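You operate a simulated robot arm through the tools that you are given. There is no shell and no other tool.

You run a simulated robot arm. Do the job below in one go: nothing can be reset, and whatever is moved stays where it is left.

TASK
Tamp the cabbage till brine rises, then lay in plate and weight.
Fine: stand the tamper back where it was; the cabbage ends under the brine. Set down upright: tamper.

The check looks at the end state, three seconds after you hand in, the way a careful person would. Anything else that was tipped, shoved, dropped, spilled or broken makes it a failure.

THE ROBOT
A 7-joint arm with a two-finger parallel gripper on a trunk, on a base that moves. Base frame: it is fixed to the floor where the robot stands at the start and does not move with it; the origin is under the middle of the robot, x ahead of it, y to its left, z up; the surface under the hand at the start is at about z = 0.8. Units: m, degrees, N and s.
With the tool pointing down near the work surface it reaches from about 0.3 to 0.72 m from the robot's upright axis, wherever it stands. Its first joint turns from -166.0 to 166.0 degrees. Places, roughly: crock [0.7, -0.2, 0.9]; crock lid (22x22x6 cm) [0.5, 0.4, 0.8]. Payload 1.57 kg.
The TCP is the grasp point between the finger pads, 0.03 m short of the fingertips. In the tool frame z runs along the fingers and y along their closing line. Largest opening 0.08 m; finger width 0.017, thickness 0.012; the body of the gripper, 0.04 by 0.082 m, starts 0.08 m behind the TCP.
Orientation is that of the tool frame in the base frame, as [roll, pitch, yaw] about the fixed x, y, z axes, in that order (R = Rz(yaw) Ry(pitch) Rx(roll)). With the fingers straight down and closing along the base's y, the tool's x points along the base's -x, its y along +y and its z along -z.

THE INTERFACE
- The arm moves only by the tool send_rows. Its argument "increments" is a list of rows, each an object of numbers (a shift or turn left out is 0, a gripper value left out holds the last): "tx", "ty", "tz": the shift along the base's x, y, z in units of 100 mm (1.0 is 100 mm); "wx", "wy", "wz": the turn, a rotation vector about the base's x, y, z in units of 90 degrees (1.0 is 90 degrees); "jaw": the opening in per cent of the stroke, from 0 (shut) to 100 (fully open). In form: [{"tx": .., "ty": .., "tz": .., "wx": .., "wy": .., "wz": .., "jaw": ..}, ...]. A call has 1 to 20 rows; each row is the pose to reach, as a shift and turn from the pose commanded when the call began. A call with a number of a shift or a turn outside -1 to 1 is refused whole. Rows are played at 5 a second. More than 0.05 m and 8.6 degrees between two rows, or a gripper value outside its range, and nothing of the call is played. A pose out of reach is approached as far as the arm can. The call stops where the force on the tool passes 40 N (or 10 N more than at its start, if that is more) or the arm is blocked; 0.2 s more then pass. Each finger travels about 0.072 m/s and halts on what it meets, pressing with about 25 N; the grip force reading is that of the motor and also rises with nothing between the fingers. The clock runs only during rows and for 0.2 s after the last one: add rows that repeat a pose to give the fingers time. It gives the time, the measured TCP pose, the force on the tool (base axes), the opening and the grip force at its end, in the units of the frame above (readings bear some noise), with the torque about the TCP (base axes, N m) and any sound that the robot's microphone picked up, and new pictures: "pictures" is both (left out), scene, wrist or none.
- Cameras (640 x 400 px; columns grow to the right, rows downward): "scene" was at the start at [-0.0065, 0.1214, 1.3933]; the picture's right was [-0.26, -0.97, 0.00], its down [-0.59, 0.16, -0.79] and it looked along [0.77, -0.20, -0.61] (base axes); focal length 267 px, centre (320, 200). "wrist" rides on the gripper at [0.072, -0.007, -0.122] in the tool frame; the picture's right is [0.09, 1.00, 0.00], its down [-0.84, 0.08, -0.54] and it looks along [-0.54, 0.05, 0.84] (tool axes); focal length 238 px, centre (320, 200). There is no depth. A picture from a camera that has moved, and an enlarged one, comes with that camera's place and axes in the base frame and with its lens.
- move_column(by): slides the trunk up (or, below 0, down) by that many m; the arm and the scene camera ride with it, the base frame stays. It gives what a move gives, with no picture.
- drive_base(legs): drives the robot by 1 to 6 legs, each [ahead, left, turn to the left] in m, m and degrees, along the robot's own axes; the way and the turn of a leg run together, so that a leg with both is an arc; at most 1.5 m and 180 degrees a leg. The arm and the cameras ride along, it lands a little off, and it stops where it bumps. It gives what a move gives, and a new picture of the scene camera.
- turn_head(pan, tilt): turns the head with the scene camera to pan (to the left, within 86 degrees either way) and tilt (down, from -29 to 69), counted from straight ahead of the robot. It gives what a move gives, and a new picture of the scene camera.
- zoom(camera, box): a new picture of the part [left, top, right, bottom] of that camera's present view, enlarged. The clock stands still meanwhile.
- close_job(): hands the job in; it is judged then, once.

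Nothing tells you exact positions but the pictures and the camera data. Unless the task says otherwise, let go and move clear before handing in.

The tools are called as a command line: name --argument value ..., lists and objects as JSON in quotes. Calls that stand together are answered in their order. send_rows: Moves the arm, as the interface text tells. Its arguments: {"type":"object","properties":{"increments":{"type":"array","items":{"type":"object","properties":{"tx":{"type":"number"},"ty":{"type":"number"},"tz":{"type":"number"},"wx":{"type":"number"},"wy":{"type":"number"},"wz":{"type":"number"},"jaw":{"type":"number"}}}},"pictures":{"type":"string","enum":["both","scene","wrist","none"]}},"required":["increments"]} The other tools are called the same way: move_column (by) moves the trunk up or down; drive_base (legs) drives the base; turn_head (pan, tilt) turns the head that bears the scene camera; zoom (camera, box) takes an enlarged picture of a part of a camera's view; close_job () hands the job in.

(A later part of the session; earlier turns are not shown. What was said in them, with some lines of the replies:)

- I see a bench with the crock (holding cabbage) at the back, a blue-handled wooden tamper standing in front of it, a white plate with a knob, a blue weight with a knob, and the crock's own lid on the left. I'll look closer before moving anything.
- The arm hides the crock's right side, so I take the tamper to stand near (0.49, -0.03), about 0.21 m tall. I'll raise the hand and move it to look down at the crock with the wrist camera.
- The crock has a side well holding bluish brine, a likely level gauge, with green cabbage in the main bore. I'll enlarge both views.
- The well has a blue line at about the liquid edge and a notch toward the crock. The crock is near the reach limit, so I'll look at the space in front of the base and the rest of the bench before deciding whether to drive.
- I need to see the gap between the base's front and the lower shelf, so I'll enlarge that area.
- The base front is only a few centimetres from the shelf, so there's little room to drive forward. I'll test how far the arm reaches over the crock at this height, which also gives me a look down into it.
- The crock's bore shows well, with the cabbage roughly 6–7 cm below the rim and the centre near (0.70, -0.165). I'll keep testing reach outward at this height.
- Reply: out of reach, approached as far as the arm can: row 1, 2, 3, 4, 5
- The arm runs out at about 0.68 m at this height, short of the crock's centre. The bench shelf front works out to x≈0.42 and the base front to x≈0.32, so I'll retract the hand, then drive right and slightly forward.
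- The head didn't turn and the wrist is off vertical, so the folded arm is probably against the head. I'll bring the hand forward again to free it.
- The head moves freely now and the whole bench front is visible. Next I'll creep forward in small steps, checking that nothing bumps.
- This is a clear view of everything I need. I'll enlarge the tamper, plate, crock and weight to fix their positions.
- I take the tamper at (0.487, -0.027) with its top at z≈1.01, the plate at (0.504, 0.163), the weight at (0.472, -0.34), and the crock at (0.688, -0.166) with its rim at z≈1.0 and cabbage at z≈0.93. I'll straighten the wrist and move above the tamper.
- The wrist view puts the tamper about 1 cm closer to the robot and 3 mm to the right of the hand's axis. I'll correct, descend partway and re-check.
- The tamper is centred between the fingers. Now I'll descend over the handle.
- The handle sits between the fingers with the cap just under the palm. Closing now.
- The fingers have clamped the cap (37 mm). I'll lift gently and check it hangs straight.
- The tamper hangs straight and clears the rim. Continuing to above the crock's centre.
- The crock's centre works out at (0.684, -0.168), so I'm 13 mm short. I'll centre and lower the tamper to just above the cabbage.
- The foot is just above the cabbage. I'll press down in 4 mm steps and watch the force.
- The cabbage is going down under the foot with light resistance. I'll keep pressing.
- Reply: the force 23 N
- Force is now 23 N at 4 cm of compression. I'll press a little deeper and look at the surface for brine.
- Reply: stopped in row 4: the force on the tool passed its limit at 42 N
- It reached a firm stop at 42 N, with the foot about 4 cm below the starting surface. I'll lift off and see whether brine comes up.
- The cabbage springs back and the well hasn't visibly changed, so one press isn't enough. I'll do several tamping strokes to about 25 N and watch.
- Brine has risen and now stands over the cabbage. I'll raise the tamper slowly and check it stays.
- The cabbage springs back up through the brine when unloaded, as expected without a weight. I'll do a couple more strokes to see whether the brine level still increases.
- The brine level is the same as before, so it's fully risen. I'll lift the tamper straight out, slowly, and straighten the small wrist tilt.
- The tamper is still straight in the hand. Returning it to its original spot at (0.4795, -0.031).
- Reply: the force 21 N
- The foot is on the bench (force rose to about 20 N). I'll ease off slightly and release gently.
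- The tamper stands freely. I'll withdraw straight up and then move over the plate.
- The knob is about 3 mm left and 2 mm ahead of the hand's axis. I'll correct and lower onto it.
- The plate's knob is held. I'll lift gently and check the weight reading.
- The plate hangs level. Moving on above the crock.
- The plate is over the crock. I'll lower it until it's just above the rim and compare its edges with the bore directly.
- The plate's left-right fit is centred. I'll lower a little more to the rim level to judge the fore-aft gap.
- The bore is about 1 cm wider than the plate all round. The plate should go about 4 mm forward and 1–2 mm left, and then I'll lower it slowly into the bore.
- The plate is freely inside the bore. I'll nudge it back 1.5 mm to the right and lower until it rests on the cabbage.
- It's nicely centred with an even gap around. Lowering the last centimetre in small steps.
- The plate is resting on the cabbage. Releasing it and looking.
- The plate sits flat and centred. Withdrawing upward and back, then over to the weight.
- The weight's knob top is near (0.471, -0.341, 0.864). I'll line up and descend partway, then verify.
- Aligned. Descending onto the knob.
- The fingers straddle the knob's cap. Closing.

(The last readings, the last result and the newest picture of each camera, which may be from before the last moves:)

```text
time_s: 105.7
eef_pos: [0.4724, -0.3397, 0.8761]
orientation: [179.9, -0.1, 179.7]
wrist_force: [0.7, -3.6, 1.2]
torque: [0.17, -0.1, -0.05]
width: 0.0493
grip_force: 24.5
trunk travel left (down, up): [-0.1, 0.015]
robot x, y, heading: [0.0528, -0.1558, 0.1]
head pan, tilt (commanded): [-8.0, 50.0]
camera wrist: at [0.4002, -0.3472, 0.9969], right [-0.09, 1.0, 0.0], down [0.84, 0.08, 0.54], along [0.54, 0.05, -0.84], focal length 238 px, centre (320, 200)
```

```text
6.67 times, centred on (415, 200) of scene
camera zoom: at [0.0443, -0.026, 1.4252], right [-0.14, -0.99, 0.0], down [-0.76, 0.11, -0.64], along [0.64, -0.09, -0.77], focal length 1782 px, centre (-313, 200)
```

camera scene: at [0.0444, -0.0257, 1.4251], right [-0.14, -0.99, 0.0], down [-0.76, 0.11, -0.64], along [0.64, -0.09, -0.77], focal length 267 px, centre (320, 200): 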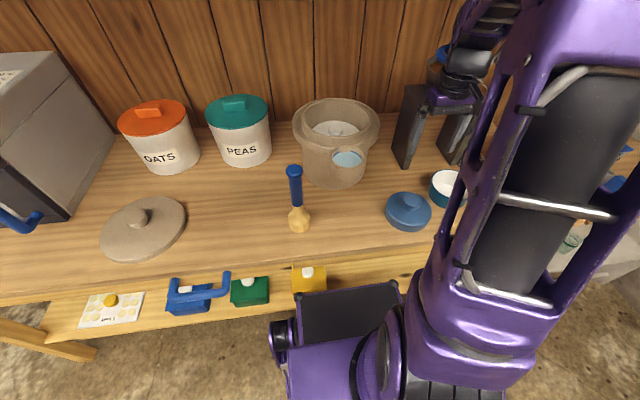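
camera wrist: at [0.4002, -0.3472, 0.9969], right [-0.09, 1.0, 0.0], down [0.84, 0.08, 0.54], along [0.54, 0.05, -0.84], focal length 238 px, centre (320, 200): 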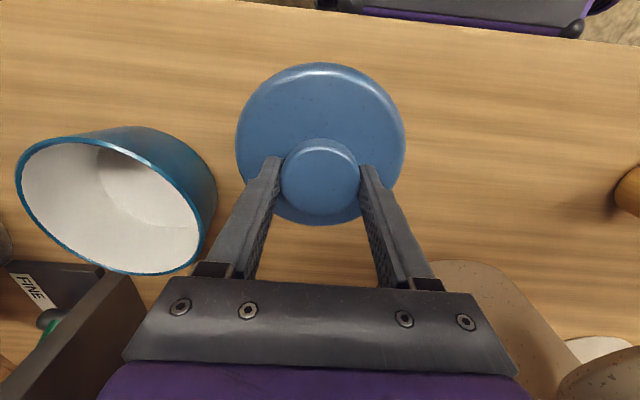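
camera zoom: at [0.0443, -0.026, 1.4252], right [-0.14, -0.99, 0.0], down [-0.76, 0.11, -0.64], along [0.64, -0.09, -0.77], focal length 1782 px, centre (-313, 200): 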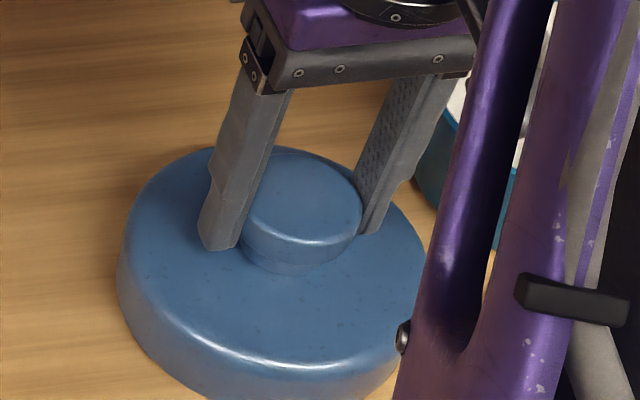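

The knob is held at 49 mm. I'll lift slowly and read its weight.

send_rows --increments '[{"tz": 0.03}, {"tz": 0.08}, {"tz": 0.15}, {"tz": 0.25}, {"tz": 0.4}, {"tz": 0.5}, {"tz": 0.5}]'

zoom --camera "scene" --box '[360, 120, 480, 220]'

```text
time_s: 107.3
eef_pos: [0.4712, -0.3393, 0.924]
orientation: [179.9, -0.2, 179.7]
wrist_force: [-0.6, 1.0, -6.7]
torque: [0.02, -0.03, 0.0]
width: 0.0497
grip_force: 25.3
trunk travel left (down, up): [-0.1, 0.015]
robot x, y, heading: [0.0592, -0.1594, -0.2]
head pan, tilt (commanded): [-8.0, 50.0]
camera scene: at [0.0447, -0.0259, 1.4251], right [-0.14, -0.99, 0.0], down [-0.76, 0.11, -0.64], along [0.64, -0.09, -0.77], focal length 267 px, centre (320, 200)
camera wrist: at [0.3992, -0.3469, 1.0456], right [-0.09, 1.0, 0.0], down [0.84, 0.08, 0.54], along [0.54, 0.05, -0.84], focal length 238 px, centre (320, 200)
```

scene: 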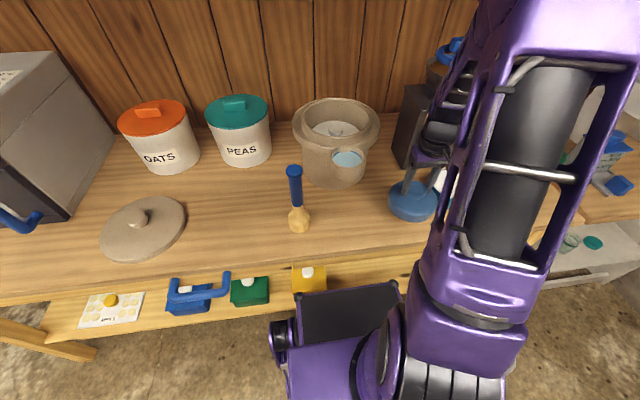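
wrist: 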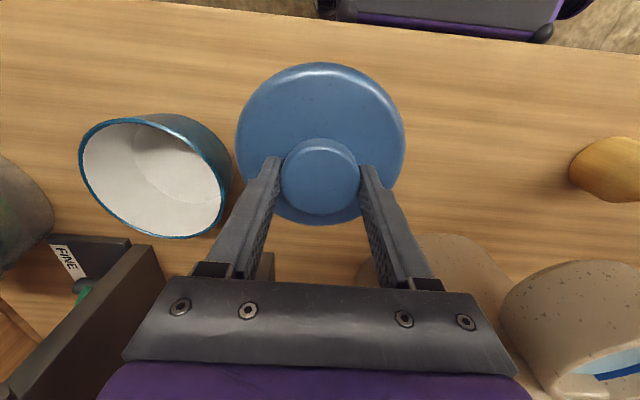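

```text
4.00 times, centred on (420, 170) of scene
camera zoom: at [0.0447, -0.0259, 1.4251], right [-0.14, -0.99, 0.0], down [-0.76, 0.11, -0.64], along [0.64, -0.09, -0.77], focal length 1069 px, centre (-80, 320)
```

zoom: 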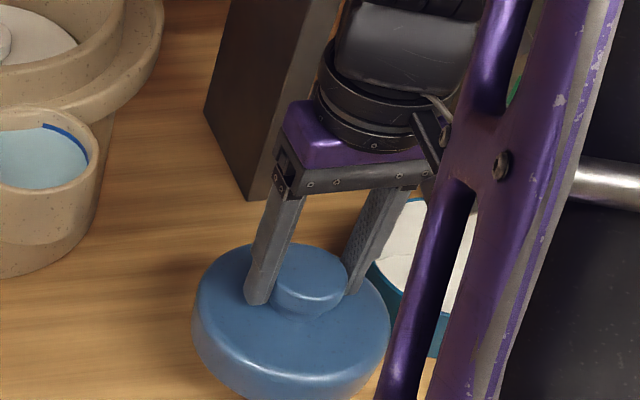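

The weight is about 0.65 kg and hangs level. Raising it, then going over to the crock, moving in y before x to stay clear of the stand.

send_rows --increments '[{"tz": 0.2}, {"tz": 0.45}, {"tz": 0.7}, {"tz": 0.95}, {"tz": 1.0}, {"tz": 1.0}]' --pictures "none"

send_rows --increments '[{"tz": 0.3}, {"tz": 0.6}, {"tz": 0.9, "ty": 0.1}, {"tz": 1.0, "ty": 0.3}, {"tz": 1.0, "ty": 0.55}, {"tz": 1.0, "ty": 0.8}, {"tz": 1.0, "ty": 1.0}, {"tz": 1.0, "ty": 1.0}]' --pictures "none"

send_rows --increments '[{"ty": 0.25}, {"ty": 0.5, "tx": 0.2}, {"ty": 0.73, "tx": 0.45}, {"ty": 0.73, "tx": 0.7}, {"ty": 0.73, "tx": 0.95}, {"ty": 0.73, "tx": 1.0}, {"ty": 0.73, "tx": 1.0}]'

```text
time_s: 108.7
eef_pos: [0.4725, -0.3398, 1.0256]
orientation: [-179.9, -0.2, 179.9]
wrist_force: [0.6, 0.4, -6.9]
torque: [0.0, -0.03, 0.0]
width: 0.0496
grip_force: 25.1
trunk travel left (down, up): [-0.1, 0.015]
robot x, y, heading: [0.0564, -0.1632, -0.0]
head pan, tilt (commanded): [-8.0, 50.0]
```

```text
time_s: 110.5
eef_pos: [0.472, -0.2387, 1.1249]
orientation: [-180.0, -0.1, 179.7]
wrist_force: [-0.4, -0.2, -8.3]
torque: [-0.02, 0.04, 0.02]
width: 0.0496
grip_force: 24.6
trunk travel left (down, up): [-0.1, 0.015]
robot x, y, heading: [0.0565, -0.1581, 0.1]
head pan, tilt (commanded): [-8.0, 50.0]
```

```text
time_s: 112.1
eef_pos: [0.5721, -0.1655, 1.1235]
orientation: [179.9, -0.3, 179.9]
wrist_force: [0.1, 1.0, -7.6]
torque: [-0.01, -0.01, 0.01]
width: 0.0496
grip_force: 25.0
trunk travel left (down, up): [-0.1, 0.015]
robot x, y, heading: [0.0557, -0.159, 0.1]
head pan, tilt (commanded): [-8.0, 50.0]
camera scene: at [0.0448, -0.0257, 1.4251], right [-0.14, -0.99, 0.0], down [-0.76, 0.11, -0.64], along [0.64, -0.09, -0.77], focal length 267 px, centre (320, 200)
camera wrist: at [0.5005, -0.1734, 1.2461], right [-0.09, 1.0, 0.0], down [0.84, 0.08, 0.54], along [0.54, 0.05, -0.84], focal length 238 px, centre (320, 200)
```

scene: 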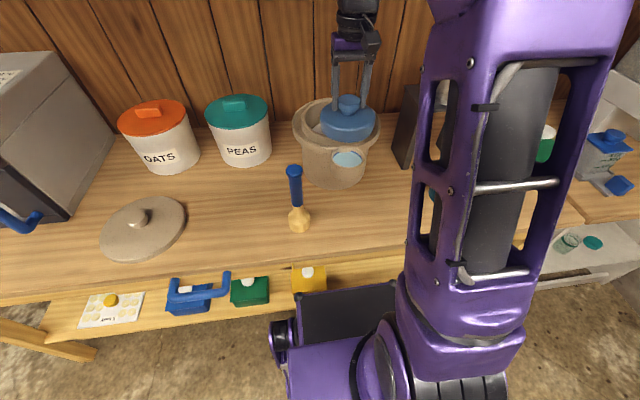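
wrist: 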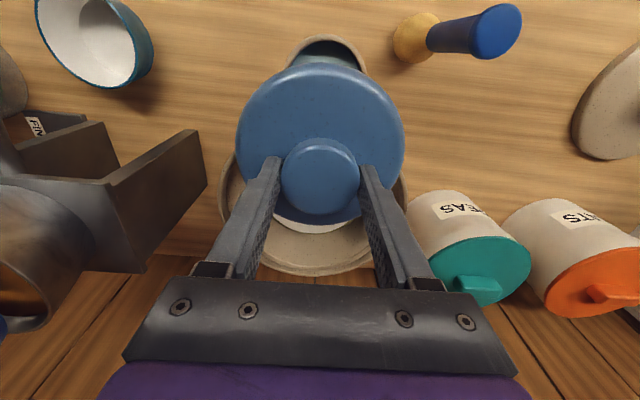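

send_rows --increments '[{"tx": 0.25}, {"tx": 0.5}, {"tx": 0.75}, {"tx": 1.0}, {"tx": 1.0}]' --pictures "none"

send_rows --increments '[{"tx": 0.1}, {"tx": 0.15}, {"tx": 0.15, "tz": -0.1}, {"tx": 0.15, "tz": -0.3}, {"tx": 0.15, "tz": -0.4}, {"tx": 0.15, "tz": -0.4}]'

zoom --camera "wrist" --box '[180, 0, 460, 290]'

zoom --camera "scene" --box '[280, 70, 390, 170]'

```text
time_s: 113.3
eef_pos: [0.6719, -0.1656, 1.1249]
orientation: [180.0, -0.3, 179.9]
wrist_force: [-0.6, 0.0, -7.8]
torque: [-0.04, -0.01, -0.01]
width: 0.0489
grip_force: 24.9
trunk travel left (down, up): [-0.1, 0.015]
robot x, y, heading: [0.0604, -0.1564, -0.0]
head pan, tilt (commanded): [-8.0, 50.0]
```

```text
time_s: 114.7
eef_pos: [0.6867, -0.1665, 1.0848]
orientation: [-179.9, -0.1, 179.8]
wrist_force: [0.1, 0.1, -7.4]
torque: [0.02, 0.02, 0.03]
width: 0.049
grip_force: 24.7
trunk travel left (down, up): [-0.1, 0.015]
robot x, y, heading: [0.0591, -0.1609, 0.2]
head pan, tilt (commanded): [-8.0, 50.0]
camera scene: at [0.045, -0.0257, 1.4251], right [-0.14, -0.99, 0.0], down [-0.76, 0.11, -0.64], along [0.64, -0.09, -0.77], focal length 267 px, centre (320, 200)
camera wrist: at [0.6153, -0.173, 1.2061], right [-0.09, 1.0, 0.0], down [0.84, 0.08, 0.54], along [0.54, 0.05, -0.84], focal length 238 px, centre (320, 200)
```

scene: 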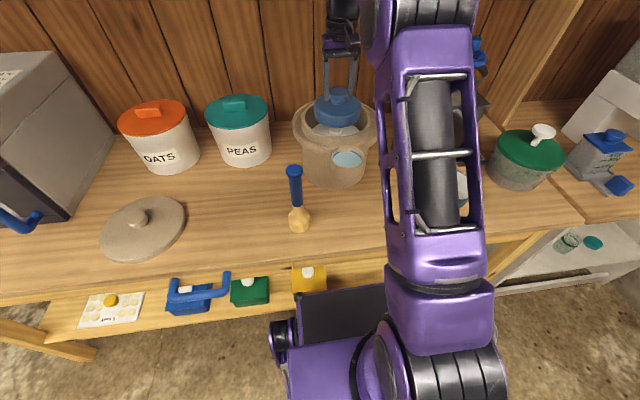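
wrist: 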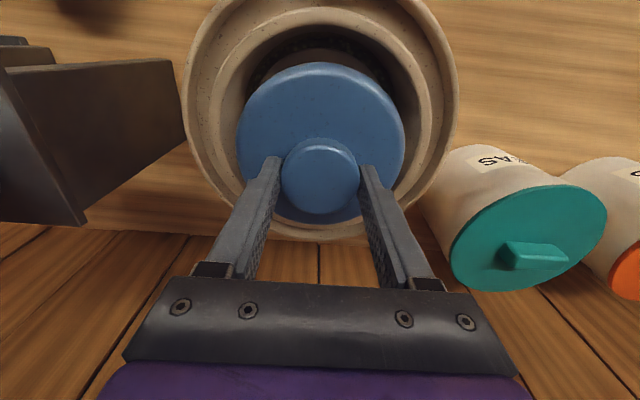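

```text
1.38 times, centred on (320, 145) of wrist
camera zoom: at [0.6153, -0.173, 1.2061], right [-0.09, 1.0, 0.0], down [0.84, 0.08, 0.54], along [0.54, 0.05, -0.84], focal length 329 px, centre (320, 276)
```

zoom: 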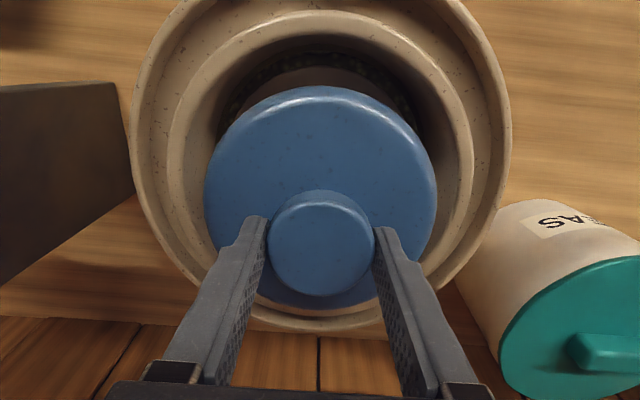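

```text
4.00 times, centred on (335, 120) of scene
camera zoom: at [0.045, -0.0257, 1.4251], right [-0.14, -0.99, 0.0], down [-0.76, 0.11, -0.64], along [0.64, -0.09, -0.77], focal length 1069 px, centre (260, 520)
```

zoom: 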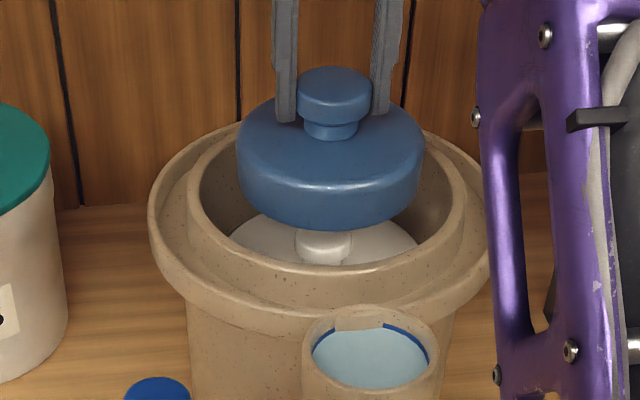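

The weight is over the bore and I can see the plate's knob beneath it. I'll enlarge to compare their axes.

zoom --camera "scene" --box '[310, 80, 365, 140]'

```text
6.67 times, centred on (338, 110) of scene
camera zoom: at [0.045, -0.0257, 1.4251], right [-0.14, -0.99, 0.0], down [-0.76, 0.11, -0.64], along [0.64, -0.09, -0.77], focal length 1782 px, centre (203, 800)
```

zoom: 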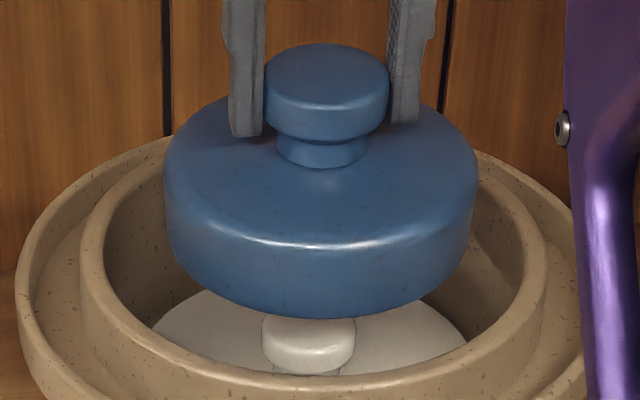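

zoom --camera "wrist" --box '[230, 50, 410, 230]'

```text
2.22 times, centred on (320, 140) of wrist
camera zoom: at [0.6153, -0.173, 1.2061], right [-0.09, 1.0, 0.0], down [0.84, 0.08, 0.54], along [0.54, 0.05, -0.84], focal length 530 px, centre (320, 333)
```

zoom: 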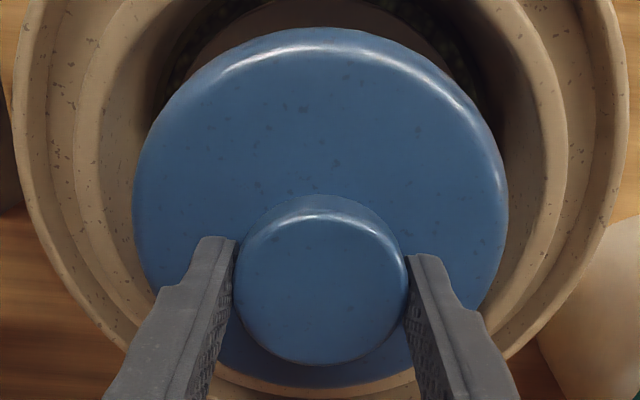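

The weight is centred on the bore to within about 2 mm. I'll shift 2 mm forward and 1 mm left, then lower it slowly onto the plate.

send_rows --increments '[{"tx": 0.02, "ty": 0.01}, {"tx": 0.02, "ty": 0.01, "tz": -0.1}, {"tx": 0.02, "ty": 0.01, "tz": -0.2}, {"tx": 0.02, "ty": 0.01, "tz": -0.3}, {"tx": 0.02, "ty": 0.01, "tz": -0.4}, {"tx": 0.02, "ty": 0.01, "tz": -0.4}]' --pictures "none"

send_rows --increments '[{"tz": -0.03}, {"tz": -0.06}, {"tz": -0.09}, {"tz": -0.12}, {"tz": -0.12}]' --pictures "none"

zoom --camera "scene" --box '[280, 70, 390, 170]'

```text
time_s: 116.1
eef_pos: [0.6882, -0.1668, 1.0443]
orientation: [179.9, -0.3, 179.8]
wrist_force: [-0.1, 0.3, -6.8]
torque: [-0.02, -0.04, -0.04]
width: 0.0493
grip_force: 25.5
trunk travel left (down, up): [-0.1, 0.015]
robot x, y, heading: [0.0579, -0.1588, 0.1]
head pan, tilt (commanded): [-8.0, 50.0]
```

```text
time_s: 117.3
eef_pos: [0.6884, -0.166, 1.0308]
orientation: [180.0, -0.1, 179.9]
wrist_force: [0.0, 0.1, -7.9]
torque: [-0.03, 0.0, 0.0]
width: 0.0492
grip_force: 25.2
trunk travel left (down, up): [-0.1, 0.015]
robot x, y, heading: [0.0587, -0.1594, 0.3]
head pan, tilt (commanded): [-8.0, 50.0]
```

```text
4.00 times, centred on (335, 120) of scene
camera zoom: at [0.045, -0.0257, 1.4251], right [-0.14, -0.99, 0.0], down [-0.76, 0.11, -0.64], along [0.64, -0.09, -0.77], focal length 1069 px, centre (260, 520)
```

zoom: 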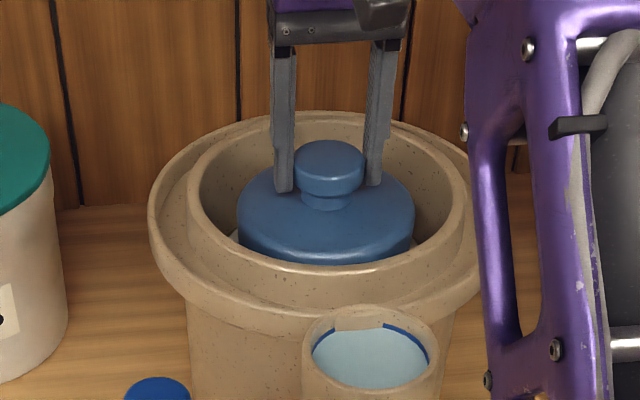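

send_rows --increments '[{"tz": -0.03}, {"tz": -0.06}, {"tz": -0.09}, {"tz": -0.09}]' --pictures "none"

send_rows --increments '[{"tz": -0.03}, {"tz": -0.06}, {"tz": -0.09}, {"tz": -0.09}]' --pictures "none"

zoom --camera "scene" --box '[280, 70, 390, 170]'

```text
time_s: 118.3
eef_pos: [0.6895, -0.166, 1.0226]
orientation: [180.0, -0.2, 179.9]
wrist_force: [0.2, -0.8, -6.6]
torque: [0.04, -0.02, 0.0]
width: 0.0495
grip_force: 24.9
trunk travel left (down, up): [-0.1, 0.015]
robot x, y, heading: [0.0585, -0.158, 0.0]
head pan, tilt (commanded): [-8.0, 50.0]
```

```text
time_s: 119.3
eef_pos: [0.6902, -0.1666, 1.0136]
orientation: [180.0, -0.2, 179.9]
wrist_force: [-0.2, 0.7, -6.4]
torque: [0.01, 0.01, 0.0]
width: 0.0493
grip_force: 24.9
trunk travel left (down, up): [-0.1, 0.015]
robot x, y, heading: [0.0566, -0.1627, -0.2]
head pan, tilt (commanded): [-8.0, 50.0]
```

```text
4.00 times, centred on (335, 120) of scene
camera zoom: at [0.0449, -0.0257, 1.4251], right [-0.14, -0.99, 0.0], down [-0.76, 0.11, -0.64], along [0.64, -0.09, -0.77], focal length 1069 px, centre (260, 520)
```

zoom: 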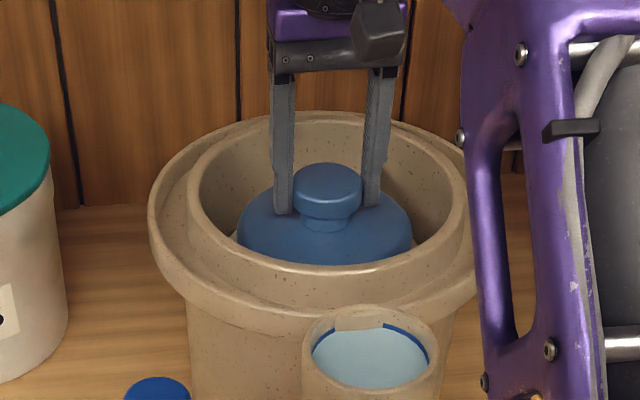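

The weight's underside is clearly hollow for the plate's knob: it's now below knob height without contact. Continuing down gently.

send_rows --increments '[{"tz": -0.03}, {"tz": -0.06}, {"tz": -0.06}]' --pictures "none"

send_rows --increments '[{"tz": -0.03}, {"tz": -0.06}, {"tz": -0.06}]' --pictures "none"

send_rows --increments '[{"tz": -0.03}, {"tz": -0.06}, {"tz": -0.06}]' --pictures "none"

```text
time_s: 120.1
eef_pos: [0.6879, -0.1654, 1.0073]
orientation: [-180.0, -0.2, 179.9]
wrist_force: [0.2, 0.3, -5.8]
torque: [0.08, -0.14, -0.04]
width: 0.0494
grip_force: 25.5
trunk travel left (down, up): [-0.1, 0.015]
robot x, y, heading: [0.0568, -0.1564, -0.1]
head pan, tilt (commanded): [-8.0, 50.0]
```

```text
time_s: 120.9
eef_pos: [0.6889, -0.1659, 1.0001]
orientation: [-180.0, -0.1, 179.8]
wrist_force: [1.2, -1.0, -4.4]
torque: [0.13, 0.01, -0.01]
width: 0.0492
grip_force: 24.9
trunk travel left (down, up): [-0.1, 0.015]
robot x, y, heading: [0.0554, -0.1595, -0.1]
head pan, tilt (commanded): [-8.0, 50.0]
```

```text
time_s: 121.7
eef_pos: [0.6898, -0.1655, 0.9951]
orientation: [180.0, 0.0, 179.8]
wrist_force: [-1.6, 1.3, -2.2]
torque: [0.22, -0.05, 0.12]
width: 0.0495
grip_force: 24.8
trunk travel left (down, up): [-0.1, 0.015]
robot x, y, heading: [0.0554, -0.1588, 0.2]
head pan, tilt (commanded): [-8.0, 50.0]
```

send_rows --increments '[{"tz": -0.03}, {"tz": -0.06}, {"tz": -0.06}]' --pictures "none"

send_rows --increments '[{"tz": -0.02}, {"tz": -0.04}, {"tz": -0.04}]' --pictures "wrist"

zoom --camera "scene" --box '[280, 70, 390, 170]'

```text
time_s: 122.5
eef_pos: [0.6894, -0.1663, 0.9914]
orientation: [179.9, -0.2, 179.9]
wrist_force: [-0.3, 2.3, -0.2]
torque: [0.36, 0.02, 0.0]
width: 0.0493
grip_force: 25.4
trunk travel left (down, up): [-0.1, 0.015]
robot x, y, heading: [0.0602, -0.16, 0.1]
head pan, tilt (commanded): [-8.0, 50.0]
```

```text
time_s: 123.3
eef_pos: [0.6895, -0.1678, 0.986]
orientation: [180.0, -0.1, 179.8]
wrist_force: [0.1, 2.0, 0.8]
torque: [0.36, 0.07, 0.05]
width: 0.0492
grip_force: 24.9
trunk travel left (down, up): [-0.1, 0.015]
robot x, y, heading: [0.0579, -0.1592, -0.1]
head pan, tilt (commanded): [-8.0, 50.0]
camera wrist: at [0.6173, -0.1733, 1.1078], right [-0.09, 1.0, 0.0], down [0.84, 0.08, 0.54], along [0.54, 0.05, -0.84], focal length 238 px, centre (320, 200)
```

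wrist: 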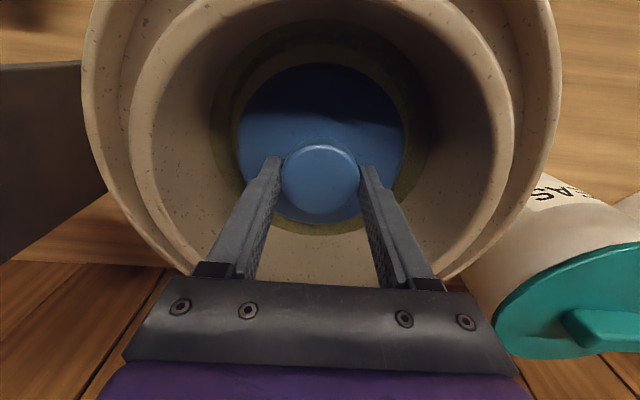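

```text
4.00 times, centred on (335, 120) of scene
camera zoom: at [0.0443, -0.0255, 1.4251], right [-0.14, -0.99, 0.0], down [-0.76, 0.11, -0.64], along [0.64, -0.09, -0.77], focal length 1069 px, centre (260, 520)
```

zoom: 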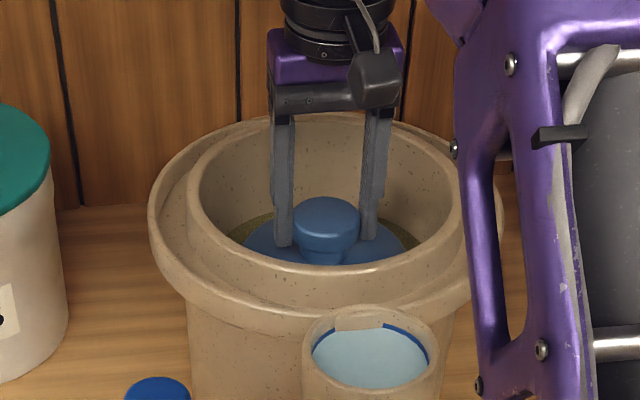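

Brine now surrounds the weight and the load is fully on the plate. I'll look closely before releasing.

zoom --camera "wrist" --box '[200, 20, 440, 240]'

zoom --camera "scene" --box '[305, 100, 370, 150]'

```text
1.82 times, centred on (320, 130) of wrist
camera zoom: at [0.6173, -0.1733, 1.1078], right [-0.09, 1.0, 0.0], down [0.84, 0.08, 0.54], along [0.54, 0.05, -0.84], focal length 433 px, centre (320, 327)
```

zoom: 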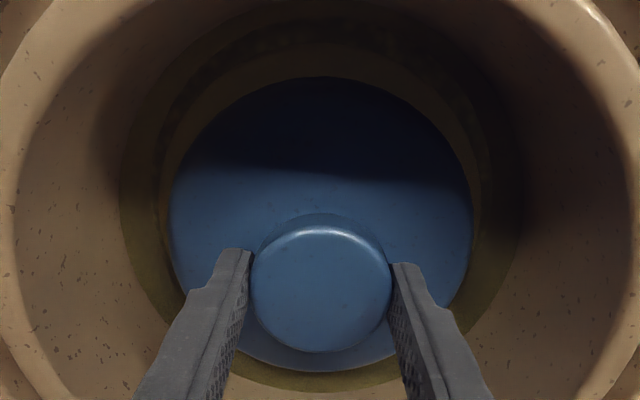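

```text
8.00 times, centred on (338, 125) of scene
camera zoom: at [0.0443, -0.0255, 1.4251], right [-0.14, -0.99, 0.0], down [-0.76, 0.11, -0.64], along [0.64, -0.09, -0.77], focal length 2138 px, centre (180, 800)
```

zoom: 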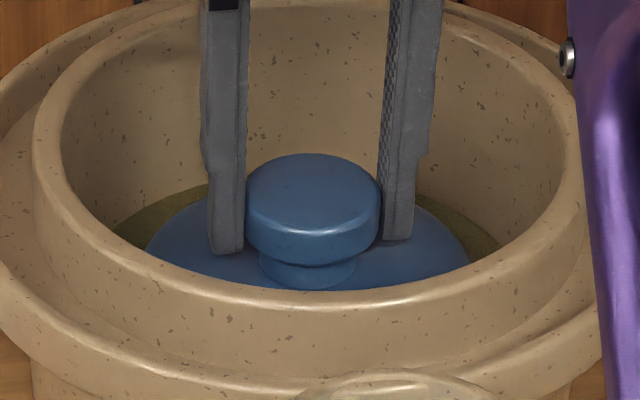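

Everything looks level and centred. Releasing the weight gently.

send_rows --increments '[{"jaw": 64}, {"jaw": 68}, {"jaw": 75}, {"jaw": 85}, {"jaw": 95}, {"jaw": 95}]' --pictures "none"

zoom --camera "wrist" --box '[200, 20, 440, 240]'

zoom --camera "scene" --box '[280, 70, 390, 170]'

```text
time_s: 124.7
eef_pos: [0.6897, -0.1673, 0.9862]
orientation: [179.9, -0.1, 179.7]
wrist_force: [-0.7, -1.3, 0.0]
torque: [-0.02, -0.06, 0.01]
width: 0.0758
grip_force: 0.1
trunk travel left (down, up): [-0.1, 0.015]
robot x, y, heading: [0.0583, -0.1597, 0.0]
head pan, tilt (commanded): [-8.0, 50.0]
```

```text
1.82 times, centred on (320, 130) of wrist
camera zoom: at [0.6173, -0.1734, 1.1078], right [-0.09, 1.0, 0.0], down [0.84, 0.08, 0.54], along [0.54, 0.05, -0.84], focal length 433 px, centre (320, 327)
```

zoom: 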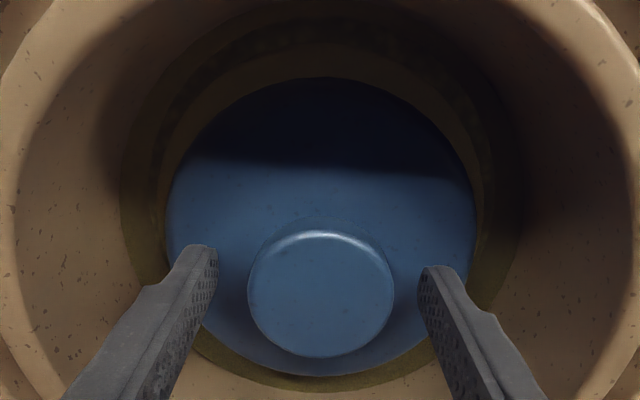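

```text
4.00 times, centred on (335, 120) of scene
camera zoom: at [0.0444, -0.0257, 1.4251], right [-0.14, -0.99, 0.0], down [-0.76, 0.11, -0.64], along [0.64, -0.09, -0.77], focal length 1069 px, centre (260, 520)
```

zoom: 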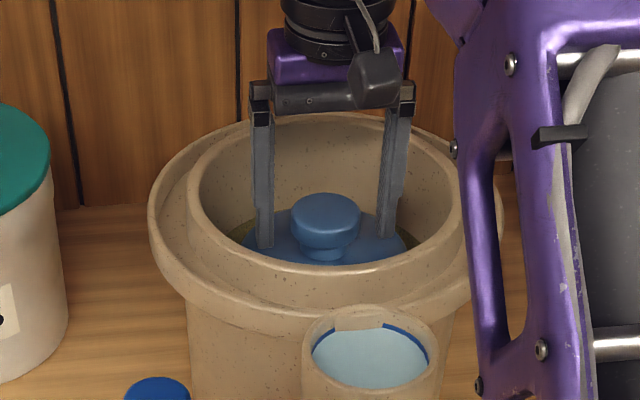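

Released and stable. Withdrawing straight up, then back for an inspection.

send_rows --increments '[{"tz": 0.12}, {"tz": 0.3}, {"tz": 0.55}, {"tz": 0.8}, {"tz": 1.0}, {"tz": 1.0}]' --pictures "none"

zoom --camera "wrist" --box '[180, 0, 460, 260]'

send_rows --increments '[{"tz": 0.25}, {"tz": 0.5}, {"tz": 0.6, "tx": -0.2}, {"tz": 0.6, "tx": -0.5}, {"tz": 0.6, "tx": -0.8}, {"tz": 0.6, "tx": -1.0}, {"tz": 0.6, "tx": -1.0}]'

zoom --camera "scene" --box '[270, 80, 400, 190]'

```text
time_s: 126.1
eef_pos: [0.6897, -0.1664, 1.0874]
orientation: [-180.0, -0.1, 179.8]
wrist_force: [1.2, -0.1, 0.1]
torque: [0.0, -0.01, -0.03]
width: 0.076
grip_force: 0.1
trunk travel left (down, up): [-0.1, 0.015]
robot x, y, heading: [0.0593, -0.1638, -0.0]
head pan, tilt (commanded): [-8.0, 50.0]
```

```text
1.54 times, centred on (320, 130) of wrist
camera zoom: at [0.6177, -0.172, 1.2097], right [-0.09, 1.0, 0.0], down [0.84, 0.08, 0.54], along [0.54, 0.05, -0.84], focal length 367 px, centre (320, 308)
```

zoom: 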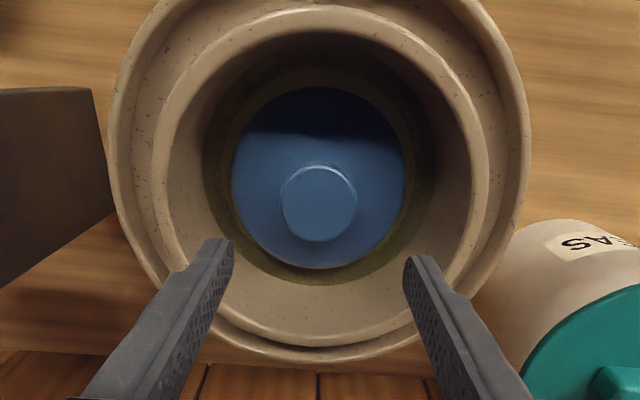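

```text
time_s: 127.7
eef_pos: [0.5901, -0.1667, 1.145]
orientation: [-180.0, -0.1, 179.8]
wrist_force: [0.0, 0.2, 0.2]
torque: [-0.02, -0.05, 0.01]
width: 0.076
grip_force: 0.0
trunk travel left (down, up): [-0.1, 0.015]
robot x, y, heading: [0.0539, -0.1581, -0.1]
head pan, tilt (commanded): [-8.0, 50.0]
camera scene: at [0.0443, -0.0257, 1.4251], right [-0.14, -0.99, 0.0], down [-0.76, 0.11, -0.64], along [0.64, -0.09, -0.77], focal length 267 px, centre (320, 200)
camera wrist: at [0.5182, -0.1736, 1.2668], right [-0.09, 1.0, 0.0], down [0.84, 0.08, 0.54], along [0.54, 0.05, -0.84], focal length 238 px, centre (320, 200)
```

scene: 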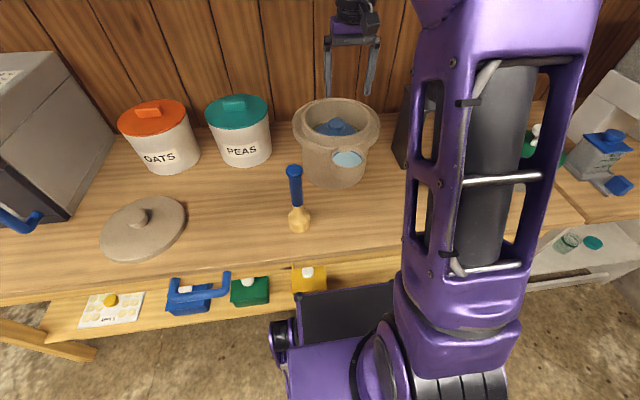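
wrist: 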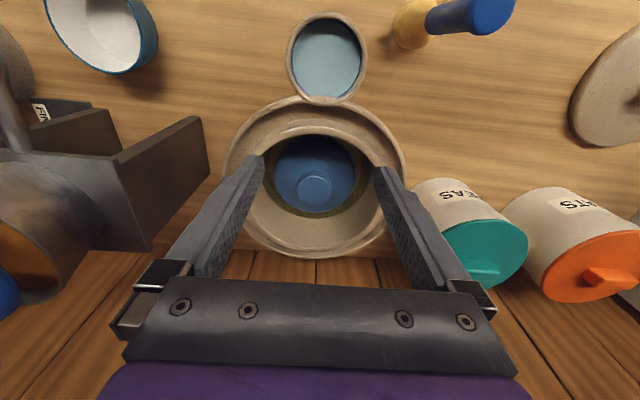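

```text
3.64 times, centred on (335, 135) of scene
camera zoom: at [0.0443, -0.0257, 1.4251], right [-0.14, -0.99, 0.0], down [-0.76, 0.11, -0.64], along [0.64, -0.09, -0.77], focal length 972 px, centre (266, 436)
```

zoom: 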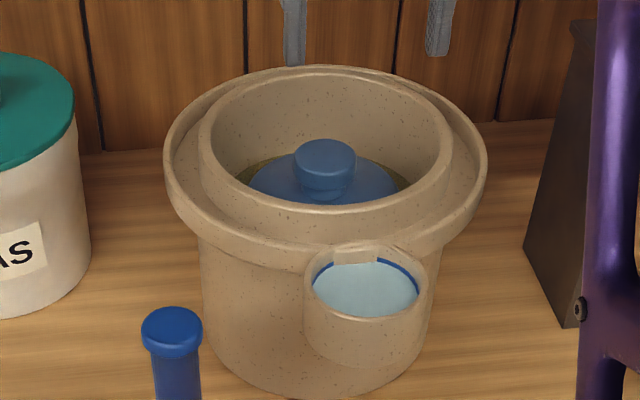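

The weight sits centred with brine around it. I'll verify that the plate and cabbage lie under the brine, and that the tamper stands upright where it was.

zoom --camera "wrist" --box '[220, 10, 410, 230]'

zoom --camera "scene" --box '[190, 150, 330, 250]'

zoom --camera "scene" --box '[310, 105, 365, 145]'

```text
1.82 times, centred on (315, 120) of wrist
camera zoom: at [0.5182, -0.1736, 1.2668], right [-0.09, 1.0, 0.0], down [0.84, 0.08, 0.54], along [0.54, 0.05, -0.84], focal length 433 px, centre (329, 346)
```

zoom: 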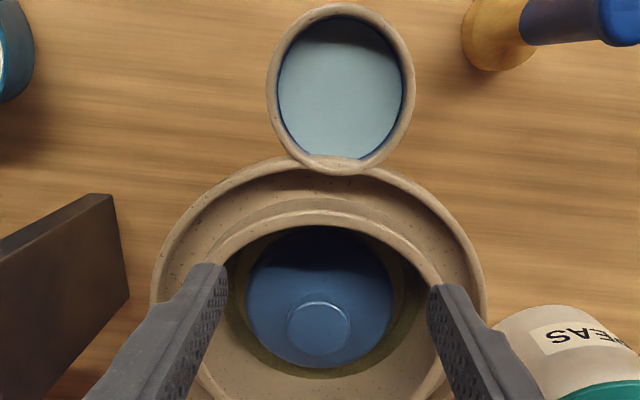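

```text
4.00 times, centred on (260, 200) of scene
camera zoom: at [0.0443, -0.0257, 1.4251], right [-0.14, -0.99, 0.0], down [-0.76, 0.11, -0.64], along [0.64, -0.09, -0.77], focal length 1069 px, centre (560, 200)
```

zoom: 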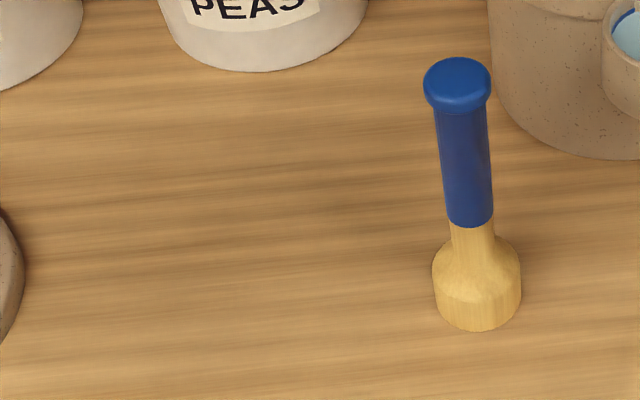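

```text
10.00 times, centred on (338, 125) of scene
camera zoom: at [0.0443, -0.0257, 1.4251], right [-0.14, -0.99, 0.0], down [-0.76, 0.11, -0.64], along [0.64, -0.09, -0.77], focal length 2672 px, centre (145, 950)
```

zoom: 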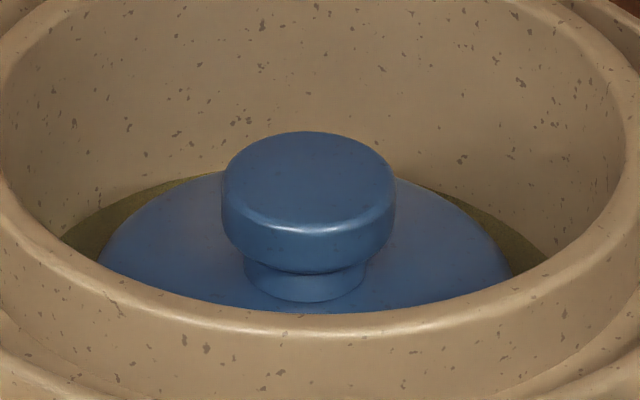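

The tamper stands upright within about 2 mm of its first place. One last closer look down into the bore to be sure about the brine cover.

send_rows --increments '[{"tx": 0.2}, {"tx": 0.4}, {"tx": 0.5}, {"tx": 0.5}]' --pictures "none"

zoom --camera "wrist" --box '[250, 60, 390, 180]'

```text
time_s: 128.7
eef_pos: [0.6407, -0.1664, 1.144]
orientation: [-180.0, -0.2, 179.9]
wrist_force: [0.0, -1.6, 0.2]
torque: [-0.03, -0.01, 0.0]
width: 0.0758
grip_force: 0.1
trunk travel left (down, up): [-0.1, 0.015]
robot x, y, heading: [0.0566, -0.1558, 0.1]
head pan, tilt (commanded): [-8.0, 50.0]
```

```text
3.33 times, centred on (320, 120) of wrist
camera zoom: at [0.5684, -0.1732, 1.2673], right [-0.09, 1.0, 0.0], down [0.84, 0.08, 0.54], along [0.54, 0.05, -0.84], focal length 794 px, centre (320, 467)
```

zoom: 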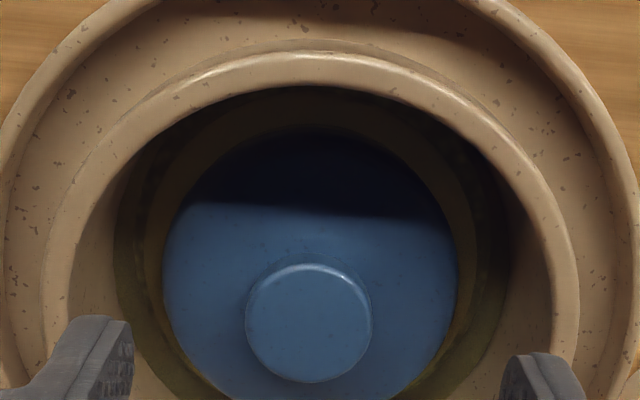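

A ring of tinted plate and the gap around it both lie beneath the brine, with the weight sitting level on top. I'll back the hand clear of the crock and then hand in.

send_rows --increments '[{"tx": -0.3}, {"tx": -0.6}, {"tx": -0.9}, {"tx": -1.0}, {"tx": -1.0}, {"tx": -1.0}, {"tx": -1.0}]'

```text
time_s: 130.3
eef_pos: [0.5413, -0.1667, 1.1433]
orientation: [180.0, -0.1, -180.0]
wrist_force: [0.1, -0.2, -0.3]
torque: [-0.02, 0.01, -0.05]
width: 0.0761
grip_force: 0.1
trunk travel left (down, up): [-0.1, 0.015]
robot x, y, heading: [0.0573, -0.159, -0.1]
head pan, tilt (commanded): [-8.0, 50.0]
camera scene: at [0.0444, -0.0257, 1.4251], right [-0.14, -0.99, 0.0], down [-0.76, 0.11, -0.64], along [0.64, -0.09, -0.77], focal length 267 px, centre (320, 200)
camera wrist: at [0.4683, -0.1738, 1.266], right [-0.09, 1.0, 0.0], down [0.84, 0.08, 0.54], along [0.54, 0.05, -0.84], focal length 238 px, centre (320, 200)
```

scene: 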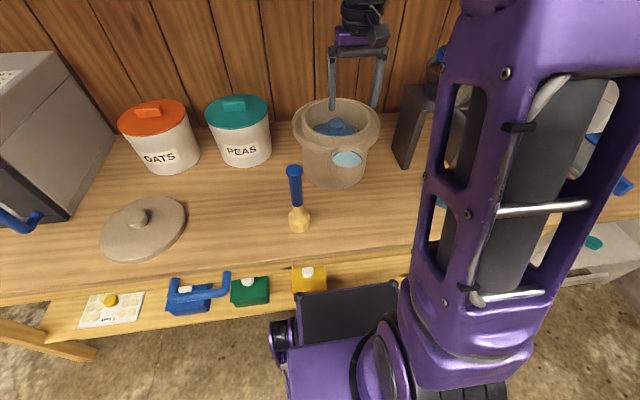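
wrist: 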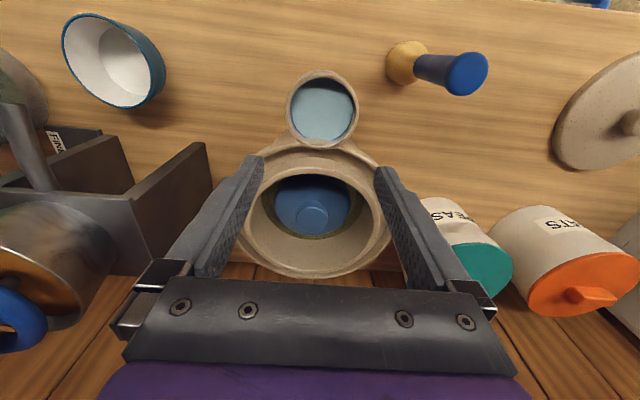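

The tamper is upright at its original spot, the plate and weight are in the crock with the cabbage held under the brine, and nothing else has moved. The hand is empty and clear, so I'm handing in.

close_job

```text
The job is handed in.
```

The cabbage is tamped and now sits under the brine, held down by the plate with the weight on top of it. I've handed the job in; no result of the check has come back.

- **Tamping:** It took several strokes, one of them to about 42 N. Further strokes raised the brine no higher, so I stopped there.
- **Plate and weight:** Both went in centred and level. I estimate the brine covers the cabbage by about 1.5 cm. The top of the weight stands above the brine.
- **Tamper:** It stands upright within about 2 mm of where it started.
- **Everything else:** As far as the cameras show, nothing else was tipped, moved or spilled. I left the crock's lid where it was, since the task didn't ask for it.

To reach the crock I drove the base about 6 cm forward and 16 cm right and raised the trunk 5 cm. I left the robot in that position.
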